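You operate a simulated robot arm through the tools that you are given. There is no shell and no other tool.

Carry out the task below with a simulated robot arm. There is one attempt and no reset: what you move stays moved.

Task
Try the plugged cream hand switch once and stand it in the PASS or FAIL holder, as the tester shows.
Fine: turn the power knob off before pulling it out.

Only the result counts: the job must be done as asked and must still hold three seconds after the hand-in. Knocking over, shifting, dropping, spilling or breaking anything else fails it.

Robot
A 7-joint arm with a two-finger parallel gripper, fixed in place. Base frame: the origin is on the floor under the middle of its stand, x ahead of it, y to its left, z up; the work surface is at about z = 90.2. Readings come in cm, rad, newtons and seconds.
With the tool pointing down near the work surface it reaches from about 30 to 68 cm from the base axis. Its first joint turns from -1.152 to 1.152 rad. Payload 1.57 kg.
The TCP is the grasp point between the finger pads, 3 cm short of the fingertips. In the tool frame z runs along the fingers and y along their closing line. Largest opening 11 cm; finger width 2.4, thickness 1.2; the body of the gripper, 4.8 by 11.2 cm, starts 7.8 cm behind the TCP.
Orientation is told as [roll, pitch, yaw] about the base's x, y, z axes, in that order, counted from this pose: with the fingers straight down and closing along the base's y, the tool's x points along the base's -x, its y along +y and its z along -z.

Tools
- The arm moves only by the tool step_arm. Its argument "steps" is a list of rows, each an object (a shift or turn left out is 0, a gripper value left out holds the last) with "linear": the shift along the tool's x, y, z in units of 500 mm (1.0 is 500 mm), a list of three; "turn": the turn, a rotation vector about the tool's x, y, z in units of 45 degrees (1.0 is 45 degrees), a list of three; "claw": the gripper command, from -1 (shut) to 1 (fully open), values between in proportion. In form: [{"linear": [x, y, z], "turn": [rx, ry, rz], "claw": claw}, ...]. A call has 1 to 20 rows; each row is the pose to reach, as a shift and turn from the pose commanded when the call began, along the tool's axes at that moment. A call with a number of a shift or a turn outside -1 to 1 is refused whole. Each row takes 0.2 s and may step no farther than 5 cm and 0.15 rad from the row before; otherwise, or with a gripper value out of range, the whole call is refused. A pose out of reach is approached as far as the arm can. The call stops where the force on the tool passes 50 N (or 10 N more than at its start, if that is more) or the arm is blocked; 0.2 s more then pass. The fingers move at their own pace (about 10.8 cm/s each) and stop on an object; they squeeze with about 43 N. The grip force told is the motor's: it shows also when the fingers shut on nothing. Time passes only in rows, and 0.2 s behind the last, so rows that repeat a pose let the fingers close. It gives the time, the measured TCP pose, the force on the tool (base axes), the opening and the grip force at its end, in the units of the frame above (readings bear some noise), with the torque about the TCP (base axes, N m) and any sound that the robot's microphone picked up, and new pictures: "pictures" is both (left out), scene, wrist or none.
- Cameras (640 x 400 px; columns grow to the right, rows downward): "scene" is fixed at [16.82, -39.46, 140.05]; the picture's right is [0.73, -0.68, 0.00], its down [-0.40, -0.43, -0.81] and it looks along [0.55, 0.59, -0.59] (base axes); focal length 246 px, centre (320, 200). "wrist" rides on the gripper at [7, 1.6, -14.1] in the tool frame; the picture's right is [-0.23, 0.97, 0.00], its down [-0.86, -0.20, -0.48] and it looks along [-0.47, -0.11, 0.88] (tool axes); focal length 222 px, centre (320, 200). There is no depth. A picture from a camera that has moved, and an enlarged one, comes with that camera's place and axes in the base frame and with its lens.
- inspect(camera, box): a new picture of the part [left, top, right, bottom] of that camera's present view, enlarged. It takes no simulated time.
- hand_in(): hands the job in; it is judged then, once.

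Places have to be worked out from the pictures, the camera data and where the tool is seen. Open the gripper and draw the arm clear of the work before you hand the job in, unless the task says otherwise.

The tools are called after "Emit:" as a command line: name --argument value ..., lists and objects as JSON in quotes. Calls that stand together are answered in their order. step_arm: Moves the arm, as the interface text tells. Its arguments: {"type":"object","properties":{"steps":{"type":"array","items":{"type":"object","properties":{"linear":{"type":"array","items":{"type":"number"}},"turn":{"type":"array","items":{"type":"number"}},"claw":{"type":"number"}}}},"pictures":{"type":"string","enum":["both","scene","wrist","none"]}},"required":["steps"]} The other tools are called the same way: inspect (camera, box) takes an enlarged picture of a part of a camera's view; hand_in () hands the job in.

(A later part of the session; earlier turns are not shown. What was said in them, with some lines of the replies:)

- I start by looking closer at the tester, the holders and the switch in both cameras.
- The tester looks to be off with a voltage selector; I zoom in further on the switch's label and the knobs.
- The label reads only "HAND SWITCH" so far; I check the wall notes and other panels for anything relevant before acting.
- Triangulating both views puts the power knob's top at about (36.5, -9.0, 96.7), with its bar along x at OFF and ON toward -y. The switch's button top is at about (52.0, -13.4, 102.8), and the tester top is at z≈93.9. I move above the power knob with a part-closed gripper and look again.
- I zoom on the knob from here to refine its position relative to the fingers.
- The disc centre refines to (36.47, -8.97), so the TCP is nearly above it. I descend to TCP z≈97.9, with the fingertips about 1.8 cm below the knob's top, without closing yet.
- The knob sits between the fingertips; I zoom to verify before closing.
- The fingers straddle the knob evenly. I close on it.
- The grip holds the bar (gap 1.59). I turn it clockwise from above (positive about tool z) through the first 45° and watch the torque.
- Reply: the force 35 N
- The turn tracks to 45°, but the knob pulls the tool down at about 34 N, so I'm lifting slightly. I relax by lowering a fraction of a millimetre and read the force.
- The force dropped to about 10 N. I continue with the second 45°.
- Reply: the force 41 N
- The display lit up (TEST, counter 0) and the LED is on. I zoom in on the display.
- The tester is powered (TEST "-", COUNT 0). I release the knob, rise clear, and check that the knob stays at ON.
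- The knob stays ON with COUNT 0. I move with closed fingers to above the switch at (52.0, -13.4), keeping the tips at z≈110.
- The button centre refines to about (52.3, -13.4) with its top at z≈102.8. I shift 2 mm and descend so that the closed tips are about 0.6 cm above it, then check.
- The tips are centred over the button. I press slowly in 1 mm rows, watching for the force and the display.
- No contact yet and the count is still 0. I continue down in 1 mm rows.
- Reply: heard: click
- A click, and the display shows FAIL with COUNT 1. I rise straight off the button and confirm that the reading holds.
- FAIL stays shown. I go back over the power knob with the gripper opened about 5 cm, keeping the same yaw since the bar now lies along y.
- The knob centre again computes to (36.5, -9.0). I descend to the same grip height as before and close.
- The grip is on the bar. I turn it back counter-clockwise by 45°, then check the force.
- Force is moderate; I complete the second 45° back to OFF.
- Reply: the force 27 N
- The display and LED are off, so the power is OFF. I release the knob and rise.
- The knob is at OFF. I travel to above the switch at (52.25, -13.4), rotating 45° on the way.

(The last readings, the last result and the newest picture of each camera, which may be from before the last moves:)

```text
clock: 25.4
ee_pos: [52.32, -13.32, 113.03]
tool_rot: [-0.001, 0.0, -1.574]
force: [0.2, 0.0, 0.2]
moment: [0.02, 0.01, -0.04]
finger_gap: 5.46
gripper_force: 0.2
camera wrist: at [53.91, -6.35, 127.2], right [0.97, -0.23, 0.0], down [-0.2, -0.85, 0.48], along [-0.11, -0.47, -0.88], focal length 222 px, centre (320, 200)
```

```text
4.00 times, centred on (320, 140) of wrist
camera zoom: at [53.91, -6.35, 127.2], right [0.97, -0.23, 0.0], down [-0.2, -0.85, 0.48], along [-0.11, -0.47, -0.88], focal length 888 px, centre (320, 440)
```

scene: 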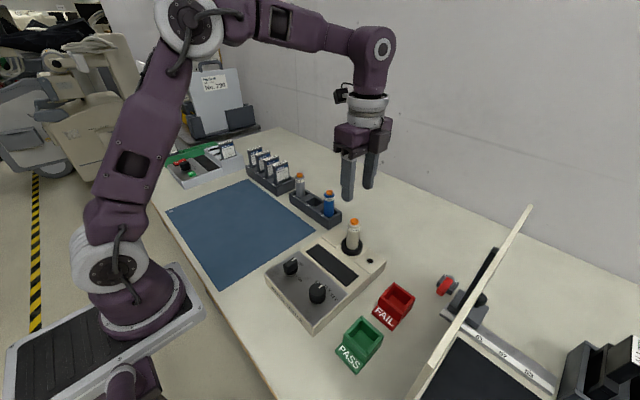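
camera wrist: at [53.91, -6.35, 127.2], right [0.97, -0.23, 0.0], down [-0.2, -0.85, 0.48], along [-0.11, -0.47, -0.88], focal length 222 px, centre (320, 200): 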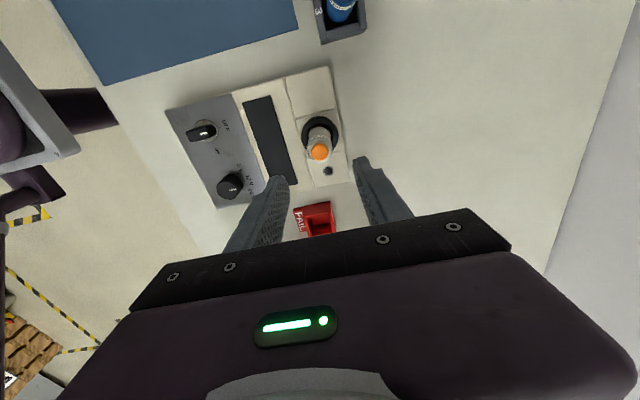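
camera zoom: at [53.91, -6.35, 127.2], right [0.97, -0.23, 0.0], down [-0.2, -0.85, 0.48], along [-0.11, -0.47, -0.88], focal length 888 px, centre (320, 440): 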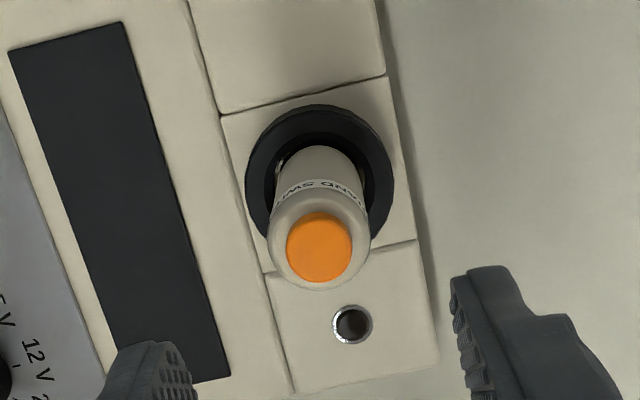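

The switch is centred at (52.26, -13.4) and the TCP is above it. I descend to TCP z≈101, with the tips at 98, above the collar.

Emit:
step_arm --steps '[{"linear": [-0.0015, -0.001, 0.08], "claw": 0.0}, {"linear": [-0.0015, -0.001, 0.14], "claw": 0.0}, {"linear": [-0.0015, -0.001, 0.2], "claw": 0.0}, {"linear": [-0.0015, -0.001, 0.2406], "claw": 0.0}, {"linear": [-0.0015, -0.001, 0.2406], "claw": 0.0}]' --pictures "none"

Emit:
inspect --camera "wrist" --box '[250, 110, 390, 220]'

Emit:
inspect --camera "scene" --box '[310, 170, 410, 280]'

```text
clock: 26.6
ee_pos: [52.26, -13.51, 101.02]
tool_rot: [-0.001, 0.0, -1.572]
force: [-0.2, 0.3, 0.5]
moment: [-0.02, 0.03, -0.03]
finger_gap: 5.52
gripper_force: 0.1
```

```text
3.64 times, centred on (320, 165) of wrist
camera zoom: at [53.9, -6.39, 115.19], right [0.97, -0.23, 0.0], down [-0.2, -0.86, 0.48], along [-0.11, -0.47, -0.88], focal length 808 px, centre (320, 327)
```

zoom: 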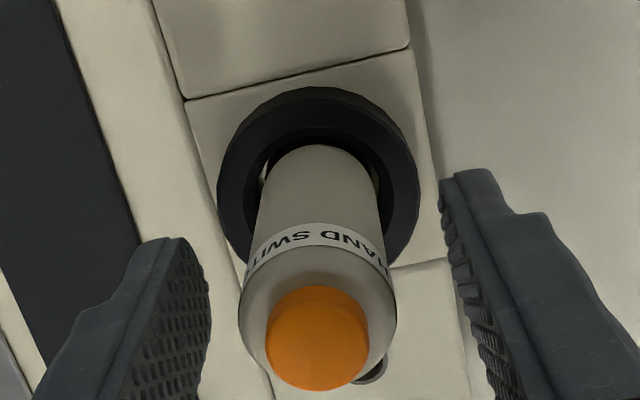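

```text
3.64 times, centred on (360, 225) of scene
camera zoom: at [16.82, -39.46, 140.05], right [0.73, -0.68, 0.0], down [-0.4, -0.43, -0.81], along [0.55, 0.59, -0.59], focal length 896 px, centre (174, 109)
```

zoom: 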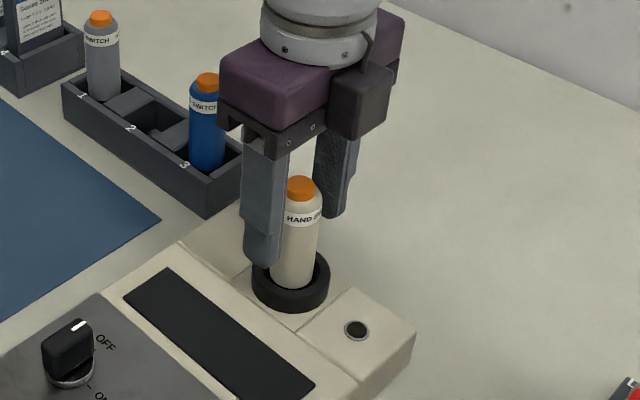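

The switch is between the fingers, tips clear above the collar. I close on its body.

Emit:
step_arm --steps '[{"claw": -1}, {"claw": -1}, {"claw": -1}, {"claw": -1}]' --pictures "none"

Emit:
inspect --camera "scene" --box '[310, 170, 410, 280]'

```text
clock: 27.6
ee_pos: [52.24, -13.37, 100.98]
tool_rot: [0.001, -0.002, -1.571]
force: [-0.9, 0.4, -0.2]
moment: [-0.01, 0.16, -0.02]
finger_gap: 2.87
gripper_force: 38.9
```

```text
3.64 times, centred on (360, 225) of scene
camera zoom: at [16.82, -39.47, 140.05], right [0.73, -0.68, 0.0], down [-0.4, -0.43, -0.81], along [0.55, 0.59, -0.59], focal length 896 px, centre (174, 109)
```

zoom: 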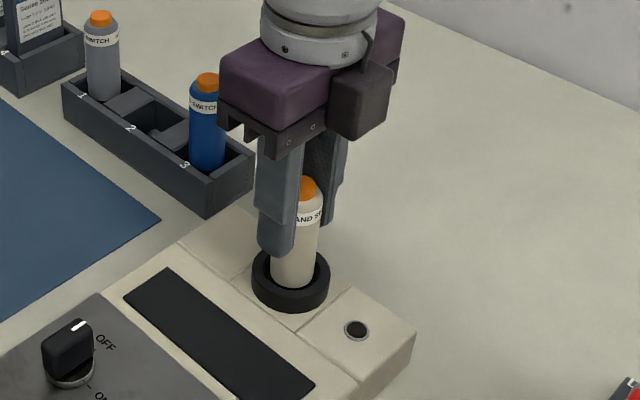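

Gripped at 2.87 cm. I pull it straight up slowly.

Emit:
step_arm --steps '[{"linear": [0, 0, -0.006], "claw": -1}, {"linear": [0, 0, -0.015], "claw": -1}, {"linear": [0, 0, -0.03], "claw": -1}, {"linear": [0, 0, -0.05], "claw": -1}, {"linear": [0, 0, -0.07], "claw": -1}, {"linear": [0, 0, -0.09], "claw": -1}]' --pictures "both"

Emit:
inspect --camera "scene" --box '[310, 150, 410, 280]'

```text
clock: 29.0
ee_pos: [52.21, -13.32, 105.46]
tool_rot: [-0.001, 0.001, -1.57]
force: [0.4, 0.6, -0.9]
moment: [0.01, 0.01, 0.02]
finger_gap: 2.9
gripper_force: 38.7
camera wrist: at [53.87, -6.43, 119.67], right [0.97, -0.23, 0.0], down [-0.2, -0.85, 0.48], along [-0.11, -0.47, -0.88], focal length 222 px, centre (320, 200)
```

scene: 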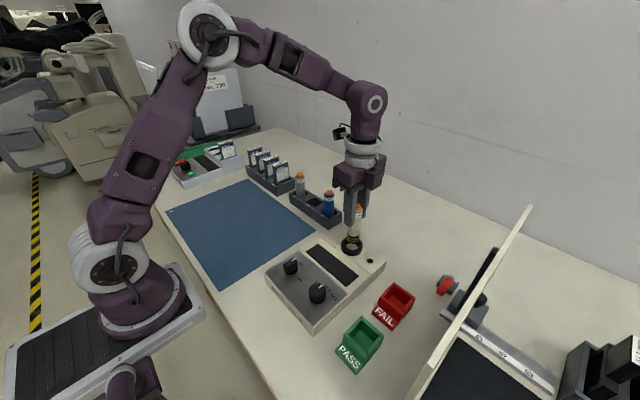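
wrist: 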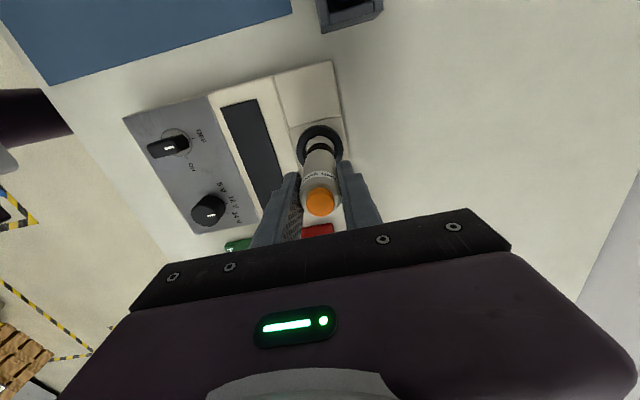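

```text
3.08 times, centred on (360, 215) of scene
camera zoom: at [16.82, -39.47, 140.05], right [0.73, -0.68, 0.0], down [-0.4, -0.43, -0.81], along [0.55, 0.59, -0.59], focal length 758 px, centre (197, 154)
```

zoom: 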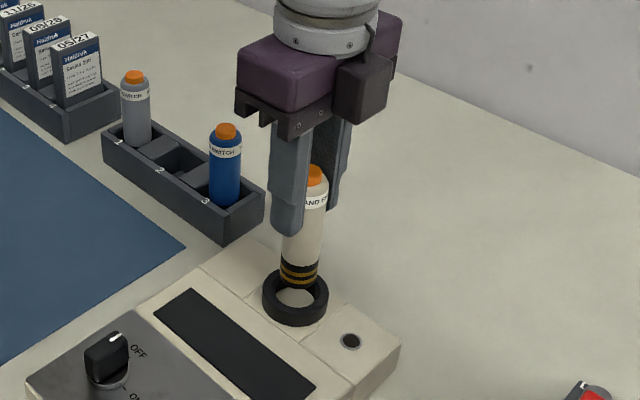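

The switch came out with a dark plug end and the grip is steady. I lift on to TCP z≈113 and measure its length.

Emit:
step_arm --steps '[{"linear": [0, 0, -0.05], "claw": -1}, {"linear": [0, 0, -0.1], "claw": -1}, {"linear": [0, 0, -0.15], "claw": -1}, {"linear": [0, 0, -0.15], "claw": -1}]' --pictures "none"

Emit:
inspect --camera "scene" --box '[310, 120, 410, 270]'

Emit:
inspect --camera "scene" --box '[325, 270, 425, 380]'

```text
clock: 30.0
ee_pos: [52.19, -13.39, 112.93]
tool_rot: [0.0, -0.001, -1.571]
force: [0.5, 0.7, -0.2]
moment: [0.02, 0.03, -0.02]
finger_gap: 2.89
gripper_force: 38.5
```

```text
2.67 times, centred on (360, 195) of scene
camera zoom: at [16.82, -39.47, 140.05], right [0.73, -0.68, 0.0], down [-0.4, -0.43, -0.81], along [0.55, 0.59, -0.59], focal length 657 px, centre (213, 213)
```

zoom: 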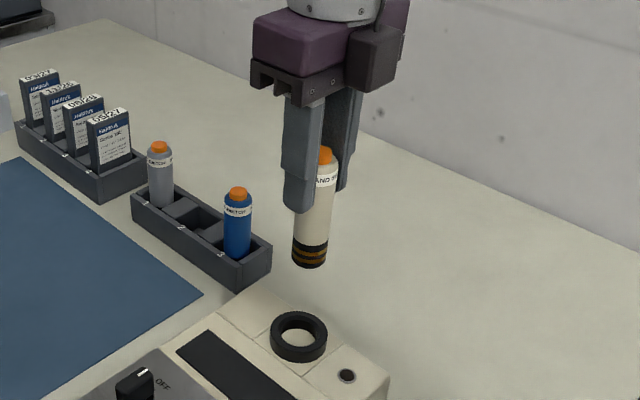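

```text
3.64 times, centred on (375, 325) of scene
camera zoom: at [16.82, -39.47, 140.05], right [0.73, -0.68, 0.0], down [-0.4, -0.43, -0.81], along [0.55, 0.59, -0.59], focal length 896 px, centre (120, -254)
```

zoom: 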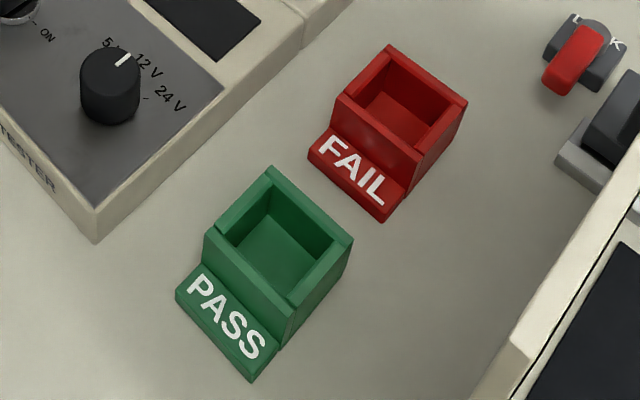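

The switch's bottom is about 9.4 cm below the TCP. The FAIL holder's centre computes to about (48.0, -29.2) with its rim near z≈94. I carry the switch over there at the present height.

Emit:
step_arm --steps '[{"linear": [-0.0632, -0.0166, 0], "claw": -1}, {"linear": [-0.1264, -0.0332, 0], "claw": -1}, {"linear": [-0.1896, -0.0498, 0], "claw": -1}, {"linear": [-0.2528, -0.0664, 0], "claw": -1}, {"linear": [-0.316, -0.083, 0], "claw": -1}, {"linear": [-0.316, -0.083, 0], "claw": -1}]' --pictures "both"

Emit:
inspect --camera "wrist" --box '[260, 90, 400, 220]'

Emit:
inspect --camera "scene" --box '[350, 200, 450, 340]'

```text
clock: 31.4
ee_pos: [48.06, -29.37, 112.9]
tool_rot: [0.0, 0.002, -1.571]
force: [-0.3, 0.0, -1.2]
moment: [0.0, -0.04, 0.01]
finger_gap: 2.89
gripper_force: 38.8
camera wrist: at [49.65, -22.3, 127.11], right [0.97, -0.23, 0.0], down [-0.2, -0.86, 0.48], along [-0.11, -0.47, -0.88], focal length 222 px, centre (320, 200)
```

scene: 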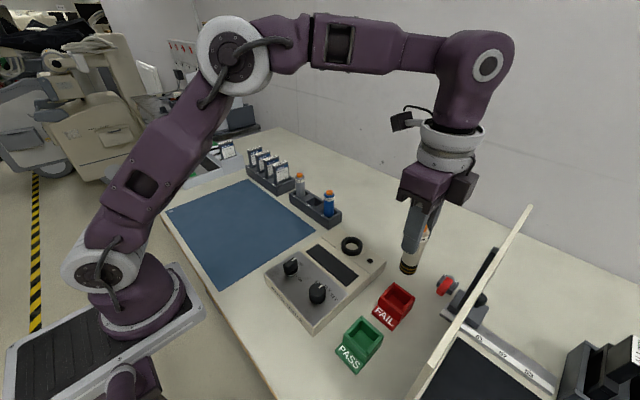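
wrist: 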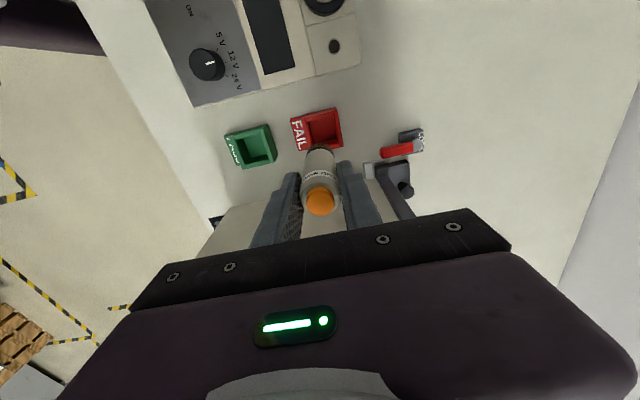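

```text
3.08 times, centred on (330, 155) of wrist
camera zoom: at [49.65, -22.3, 127.11], right [0.97, -0.23, 0.0], down [-0.2, -0.86, 0.48], along [-0.11, -0.47, -0.88], focal length 684 px, centre (289, 338)
```

zoom: 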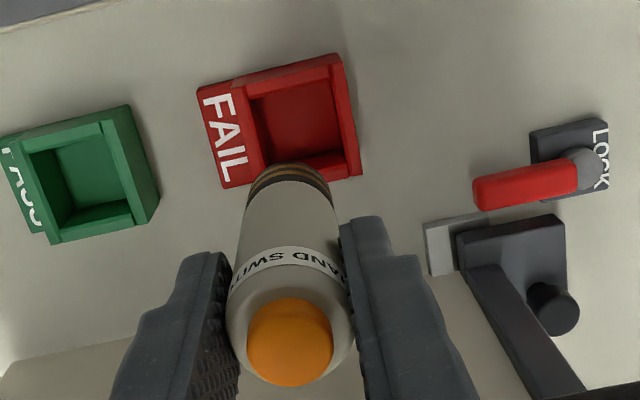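

```text
2.86 times, centred on (400, 270) of scene
camera zoom: at [16.82, -39.47, 140.05], right [0.73, -0.68, 0.0], down [-0.4, -0.43, -0.81], along [0.55, 0.59, -0.59], focal length 704 px, centre (91, 0)
```

zoom: 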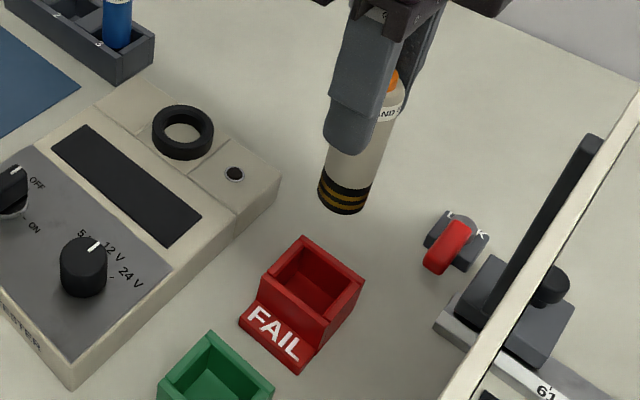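

I zoom tighter on the FAIL holder's rim and the switch's lower end.

Emit:
inspect --camera "wrist" --box '[280, 100, 360, 160]'

Emit:
inspect --camera "scene" --box '[365, 270, 425, 335]'

```text
6.67 times, centred on (320, 130) of wrist
camera zoom: at [49.65, -22.3, 127.11], right [0.97, -0.23, 0.0], down [-0.2, -0.86, 0.48], along [-0.11, -0.47, -0.88], focal length 1481 px, centre (320, 667)
```

zoom: 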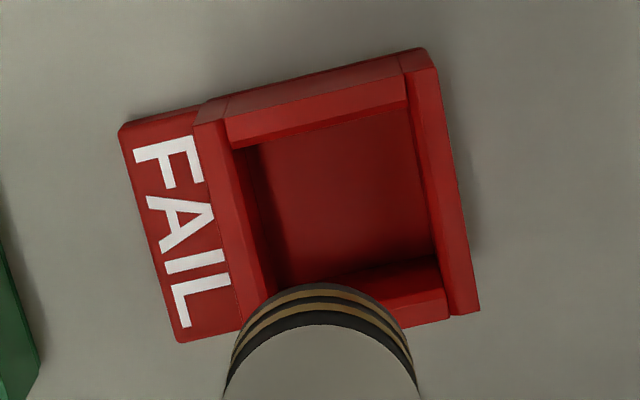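

```text
6.15 times, centred on (395, 302) of scene
camera zoom: at [16.82, -39.47, 140.05], right [0.73, -0.68, 0.0], down [-0.4, -0.43, -0.81], along [0.55, 0.59, -0.59], focal length 1517 px, centre (-142, -431)
```

zoom: 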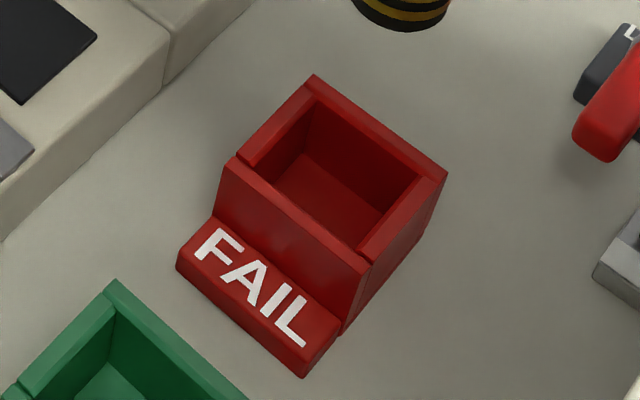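

The rim centre triangulates to (48.46, -29.08) at z≈94.1, with an inner width of about 3.9 cm. I shift +0.4 in x and +0.2 in y and lower to hold the switch's bottom about 1.3 cm above the rim for a check.

Emit:
step_arm --steps '[{"linear": [0.0044, 0.008, 0], "claw": -1}, {"linear": [0.0044, 0.008, 0.06], "claw": -1}, {"linear": [0.0044, 0.008, 0.12], "claw": -1}, {"linear": [0.0044, 0.008, 0.15], "claw": -1}, {"linear": [0.0044, 0.008, 0.15], "claw": -1}]' --pictures "none"

Emit:
inspect --camera "scene" --box '[360, 210, 440, 330]'

Emit:
inspect --camera "wrist" --box '[260, 90, 400, 220]'

```text
clock: 32.6
ee_pos: [48.45, -29.1, 105.46]
tool_rot: [0.0, -0.001, -1.572]
force: [0.5, 0.2, -1.2]
moment: [0.01, -0.01, -0.02]
finger_gap: 2.87
gripper_force: 38.4
```

```text
3.33 times, centred on (400, 270) of scene
camera zoom: at [16.82, -39.47, 140.05], right [0.73, -0.68, 0.0], down [-0.4, -0.43, -0.81], along [0.55, 0.59, -0.59], focal length 822 px, centre (53, -33)
```

zoom: 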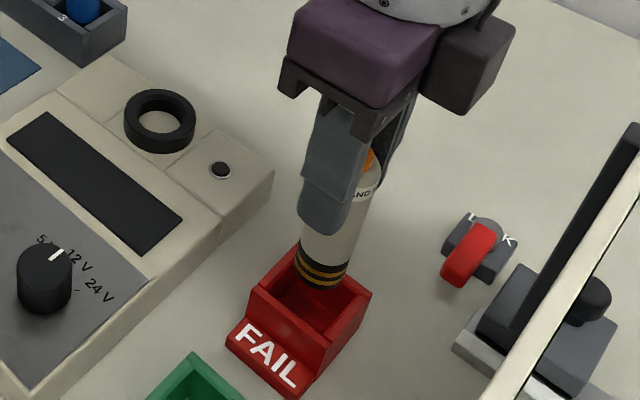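

```text
3.08 times, centred on (330, 155) of wrist
camera zoom: at [50.07, -22.03, 119.69], right [0.97, -0.23, 0.0], down [-0.2, -0.86, 0.48], along [-0.11, -0.47, -0.88], focal length 684 px, centre (289, 338)
```

zoom: 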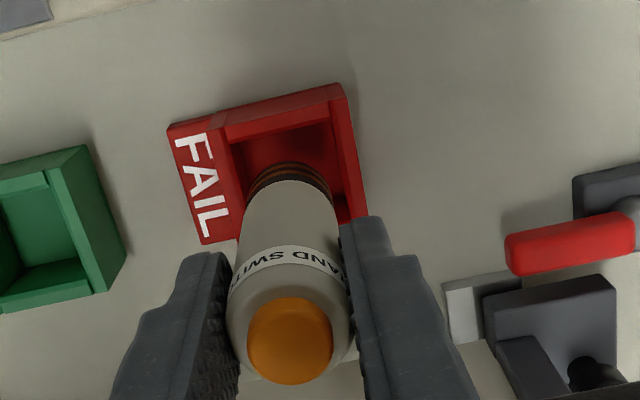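

I zoom further to check centring in both views before inserting.

Emit:
inspect --camera "wrist" --box '[275, 110, 355, 170]'

Emit:
inspect --camera "scene" --box '[370, 265, 420, 325]'

```text
6.67 times, centred on (315, 140) of wrist
camera zoom: at [50.07, -22.03, 119.69], right [0.97, -0.23, 0.0], down [-0.2, -0.86, 0.48], along [-0.11, -0.47, -0.88], focal length 1481 px, centre (353, 600)
```

zoom: 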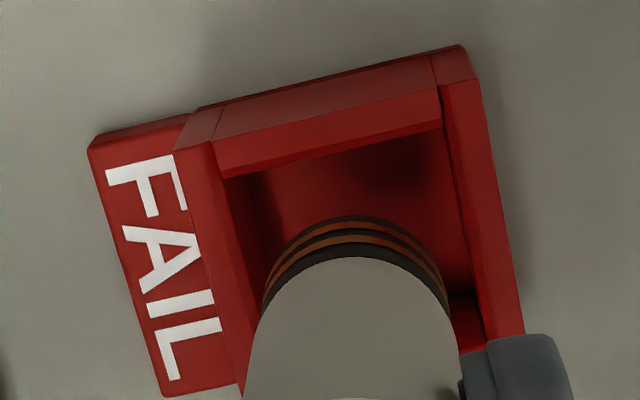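

```text
6.67 times, centred on (395, 295) of scene
camera zoom: at [16.82, -39.47, 140.05], right [0.73, -0.68, 0.0], down [-0.4, -0.43, -0.81], along [0.55, 0.59, -0.59], focal length 1644 px, centre (-180, -433)
```

zoom: 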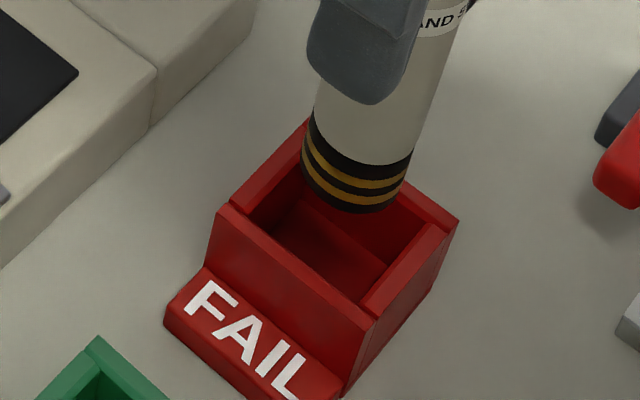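

The holder's centre is (48.56, -29.1) and the switch is centred within about 1 mm. I lower it in to TCP z≈101, just above the expected seating height.

Emit:
step_arm --steps '[{"linear": [0, 0.002, 0.02], "claw": -1}, {"linear": [0, 0.002, 0.04], "claw": -1}, {"linear": [0, 0.002, 0.055], "claw": -1}, {"linear": [0, 0.002, 0.07], "claw": -1}, {"linear": [0, 0.002, 0.08], "claw": -1}, {"linear": [0, 0.002, 0.0892], "claw": -1}]' --pictures "none"

Emit:
inspect --camera "scene" --box '[360, 230, 440, 340]'

Emit:
inspect --camera "wrist" --box '[260, 100, 380, 200]'

```text
clock: 34.0
ee_pos: [48.6, -28.88, 100.92]
tool_rot: [0.0, 0.001, -1.573]
force: [0.1, 0.1, -0.8]
moment: [0.02, 0.0, 0.03]
finger_gap: 2.89
gripper_force: 38.4
```

```text
3.64 times, centred on (400, 285) of scene
camera zoom: at [16.82, -39.47, 140.05], right [0.73, -0.68, 0.0], down [-0.4, -0.43, -0.81], along [0.55, 0.59, -0.59], focal length 896 px, centre (29, -109)
```

zoom: 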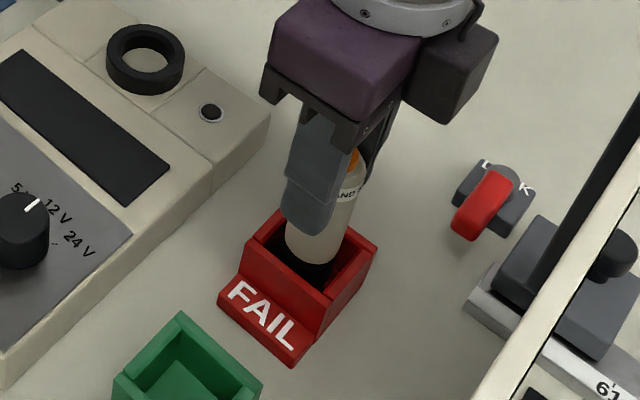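

```text
4.00 times, centred on (320, 150) of wrist
camera zoom: at [50.19, -22.01, 115.2], right [0.97, -0.23, 0.0], down [-0.2, -0.86, 0.48], along [-0.11, -0.47, -0.88], focal length 888 px, centre (320, 400)
```

zoom: 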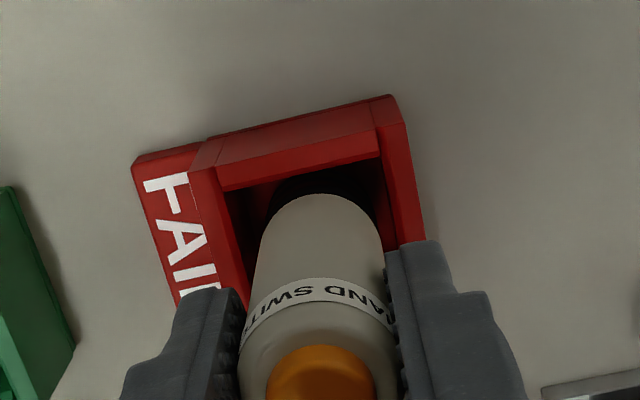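

It's inside without touching. I lower in 1 mm steps to find the floor.

Emit:
step_arm --steps '[{"linear": [0, 0, 0.002], "claw": -1}, {"linear": [0, 0, 0.004], "claw": -1}, {"linear": [0, 0, 0.006], "claw": -1}, {"linear": [0, 0, 0.008], "claw": -1}]' --pictures "none"

```text
clock: 35.0
ee_pos: [48.53, -28.9, 100.56]
tool_rot: [0.0, -0.001, -1.572]
force: [0.4, 0.1, -1.5]
moment: [-0.02, 0.01, -0.01]
finger_gap: 2.9
gripper_force: 38.3
```

Still no contact; I continue down in 1 mm steps.

Emit:
step_arm --steps '[{"linear": [0, 0, 0.002], "claw": -1}, {"linear": [0, 0, 0.004], "claw": -1}, {"linear": [0, 0, 0.006], "claw": -1}]' --pictures "none"

```text
clock: 35.8
ee_pos: [48.65, -28.96, 100.24]
tool_rot: [0.0, 0.0, -1.57]
force: [0.0, 0.4, -1.0]
moment: [0.02, 0.02, -0.01]
finger_gap: 2.89
gripper_force: 39.0
```

Emit:
step_arm --steps '[{"linear": [0, 0, 0.002], "claw": -1}, {"linear": [0, 0, 0.004], "claw": -1}, {"linear": [0, 0, 0.006], "claw": -1}]' --pictures "none"

Emit:
inspect --camera "scene" --box '[360, 230, 440, 340]'

```text
clock: 36.6
ee_pos: [48.65, -28.98, 100.01]
tool_rot: [0.0, 0.0, -1.571]
force: [1.0, 1.1, 7.1]
moment: [0.21, -0.15, -0.01]
finger_gap: 2.86
gripper_force: 38.8
```

```text
3.64 times, centred on (400, 285) of scene
camera zoom: at [16.81, -39.45, 140.05], right [0.73, -0.68, 0.0], down [-0.4, -0.43, -0.81], along [0.55, 0.59, -0.59], focal length 896 px, centre (29, -109)
```

zoom: 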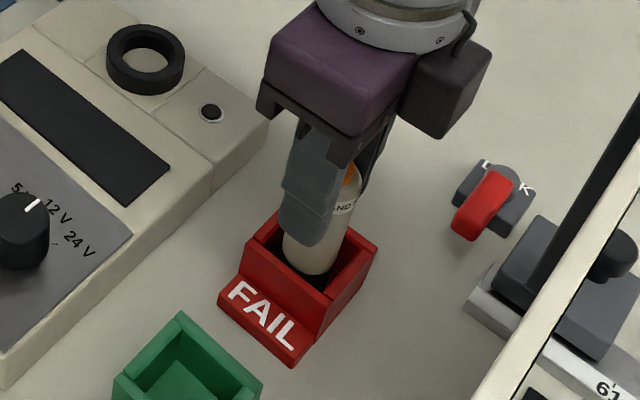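

It touches the floor with about 7 N at TCP z=100.0, matching the switch's length. I open the fingers gradually to let it stand.

Emit:
step_arm --steps '[{"claw": -0.46}, {"claw": -0.42}, {"claw": -0.36}, {"claw": -0.28}, {"claw": -0.18}, {"claw": -0.08}, {"claw": 0.0}, {"claw": 0.0}]' --pictures "none"

Emit:
inspect --camera "scene" --box '[360, 210, 440, 340]'

Emit:
inspect --camera "wrist" --box '[240, 90, 400, 220]'

```text
clock: 38.4
ee_pos: [48.56, -29.08, 100.0]
tool_rot: [0.0, 0.003, -1.571]
force: [0.6, -0.8, 0.6]
moment: [0.01, 0.0, -0.01]
finger_gap: 5.48
gripper_force: 0.0
```

```text
3.08 times, centred on (400, 275) of scene
camera zoom: at [16.82, -39.46, 140.05], right [0.73, -0.68, 0.0], down [-0.4, -0.43, -0.81], along [0.55, 0.59, -0.59], focal length 758 px, centre (74, -31)
```

zoom: 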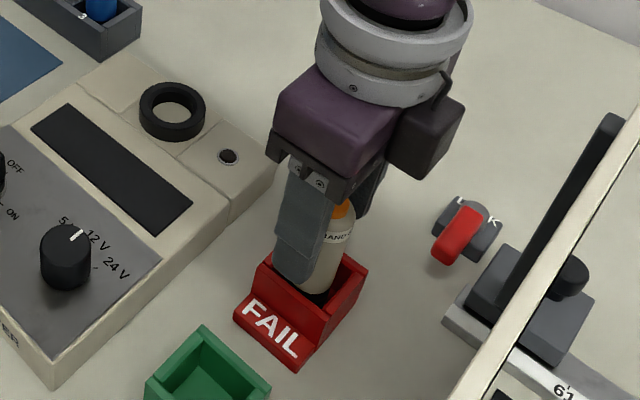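

```text
3.08 times, centred on (320, 155) of wrist
camera zoom: at [50.18, -22.01, 114.18], right [0.97, -0.23, 0.0], down [-0.2, -0.86, 0.48], along [-0.11, -0.47, -0.88], focal length 684 px, centre (320, 338)
```

zoom: 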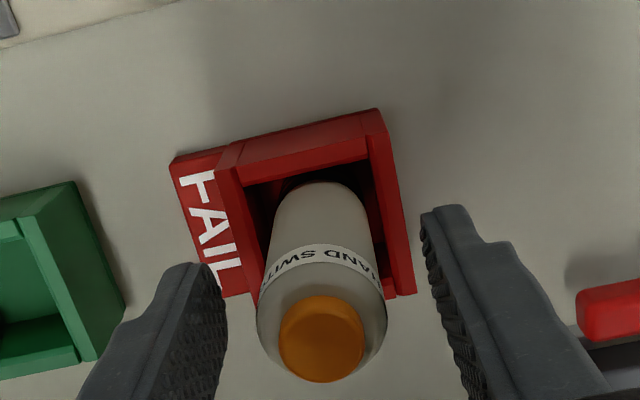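

The switch stands freely in the FAIL holder with both fingers clear of it. I rise straight up and then draw back.

Emit:
step_arm --steps '[{"linear": [0, 0, -0.03], "claw": 0.0}, {"linear": [0, 0, -0.08], "claw": 0.0}, {"linear": [0, 0, -0.15], "claw": 0.0}, {"linear": [0, 0, -0.23], "claw": 0.0}, {"linear": [0, 0, -0.31], "claw": 0.0}, {"linear": [0, 0, -0.39], "claw": 0.0}, {"linear": [0.08, 0, -0.42], "claw": 0.0}, {"linear": [0.16, 0, -0.42], "claw": 0.0}, {"linear": [0.24, 0, -0.42], "claw": 0.0}, {"linear": [0.32, 0, -0.42], "claw": 0.0}, {"linear": [0.32, 0, -0.42], "claw": 0.0}]' --pictures "both"

Emit:
inspect --camera "scene" --box '[260, 210, 450, 380]'

```text
clock: 40.8
ee_pos: [48.66, -13.08, 120.99]
tool_rot: [0.0, 0.0, -1.57]
force: [-0.9, -1.0, -0.1]
moment: [0.01, 0.01, -0.03]
finger_gap: 5.49
gripper_force: 0.1
camera wrist: at [50.23, -6.03, 135.21], right [0.97, -0.23, 0.0], down [-0.2, -0.85, 0.48], along [-0.11, -0.47, -0.88], focal length 222 px, centre (320, 200)
```

scene: 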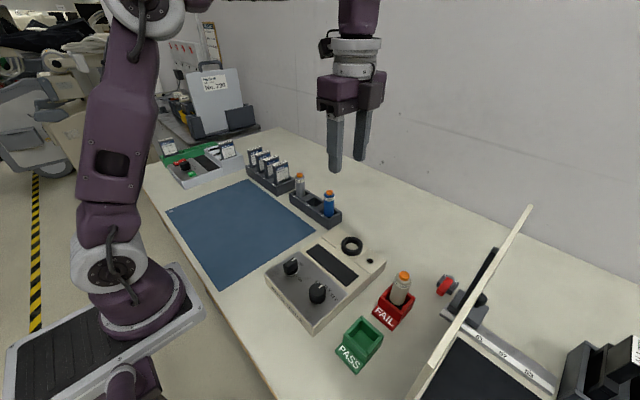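
wrist: 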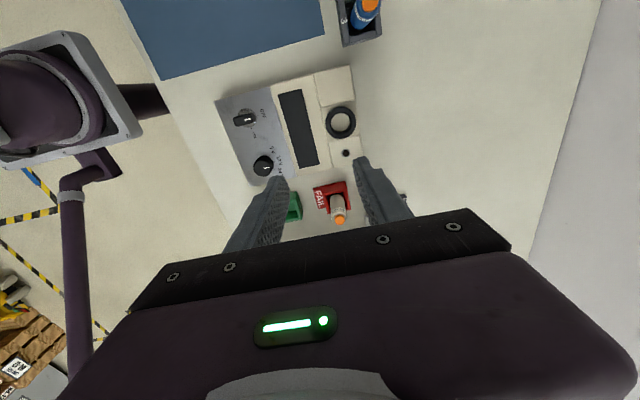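

```text
2.35 times, centred on (355, 295) of scene
camera zoom: at [16.82, -39.46, 140.05], right [0.73, -0.68, 0.0], down [-0.4, -0.43, -0.81], along [0.55, 0.59, -0.59], focal length 580 px, centre (238, -24)
```

zoom: 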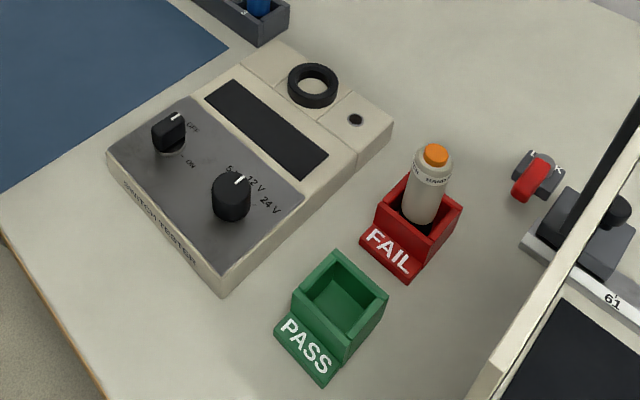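

The switch stands upright in the FAIL holder, the tester is off, and nothing else has moved. I open the gripper fully where it is, clear of everything, and then hand in.

Emit:
step_arm --steps '[{"linear": [0, 0, -0.04], "claw": 1}, {"linear": [0, 0, -0.08], "claw": 1}, {"linear": [0, 0, -0.08], "claw": 1}, {"linear": [0, 0, -0.08], "claw": 1}]' --pictures "scene"

```text
clock: 41.8
ee_pos: [48.66, -13.06, 125.07]
tool_rot: [0.002, -0.001, -1.571]
force: [0.0, 0.0, -0.3]
moment: [0.0, 0.0, 0.0]
finger_gap: 11.01
gripper_force: 0.0
```

scene: 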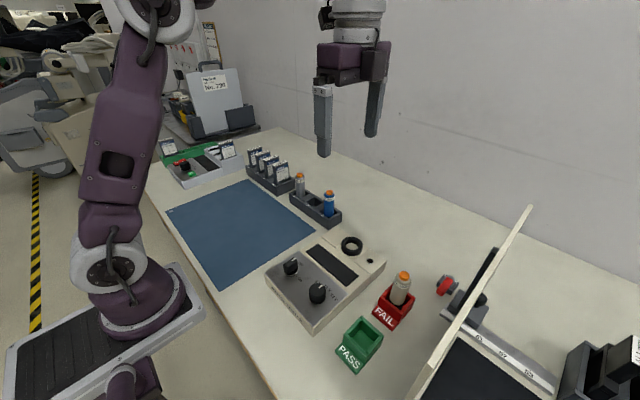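

The arm is clear with the gripper open. The switch was tried once (FAIL, COUNT 1), the power was turned off before it was pulled out, and it stands in the FAIL holder. I hand in.

Emit:
hand_in

```text
The job is handed in.
```

I tried the cream hand switch once and the tester showed FAIL, with the count at 1. The switch now stands upright in the red FAIL holder.

- **Test:** I turned the power knob on, pressed the button once and heard one click. The voltage knob stayed where it was, at about 12 V, because the part of the label I could read gave no voltage.
- **Power:** I turned the knob back to OFF, and the display and light were out before I pulled the switch from its socket.
- **At hand-in:** The gripper was open and the arm was clear of the work. The last picture showed nothing else moved or knocked over.
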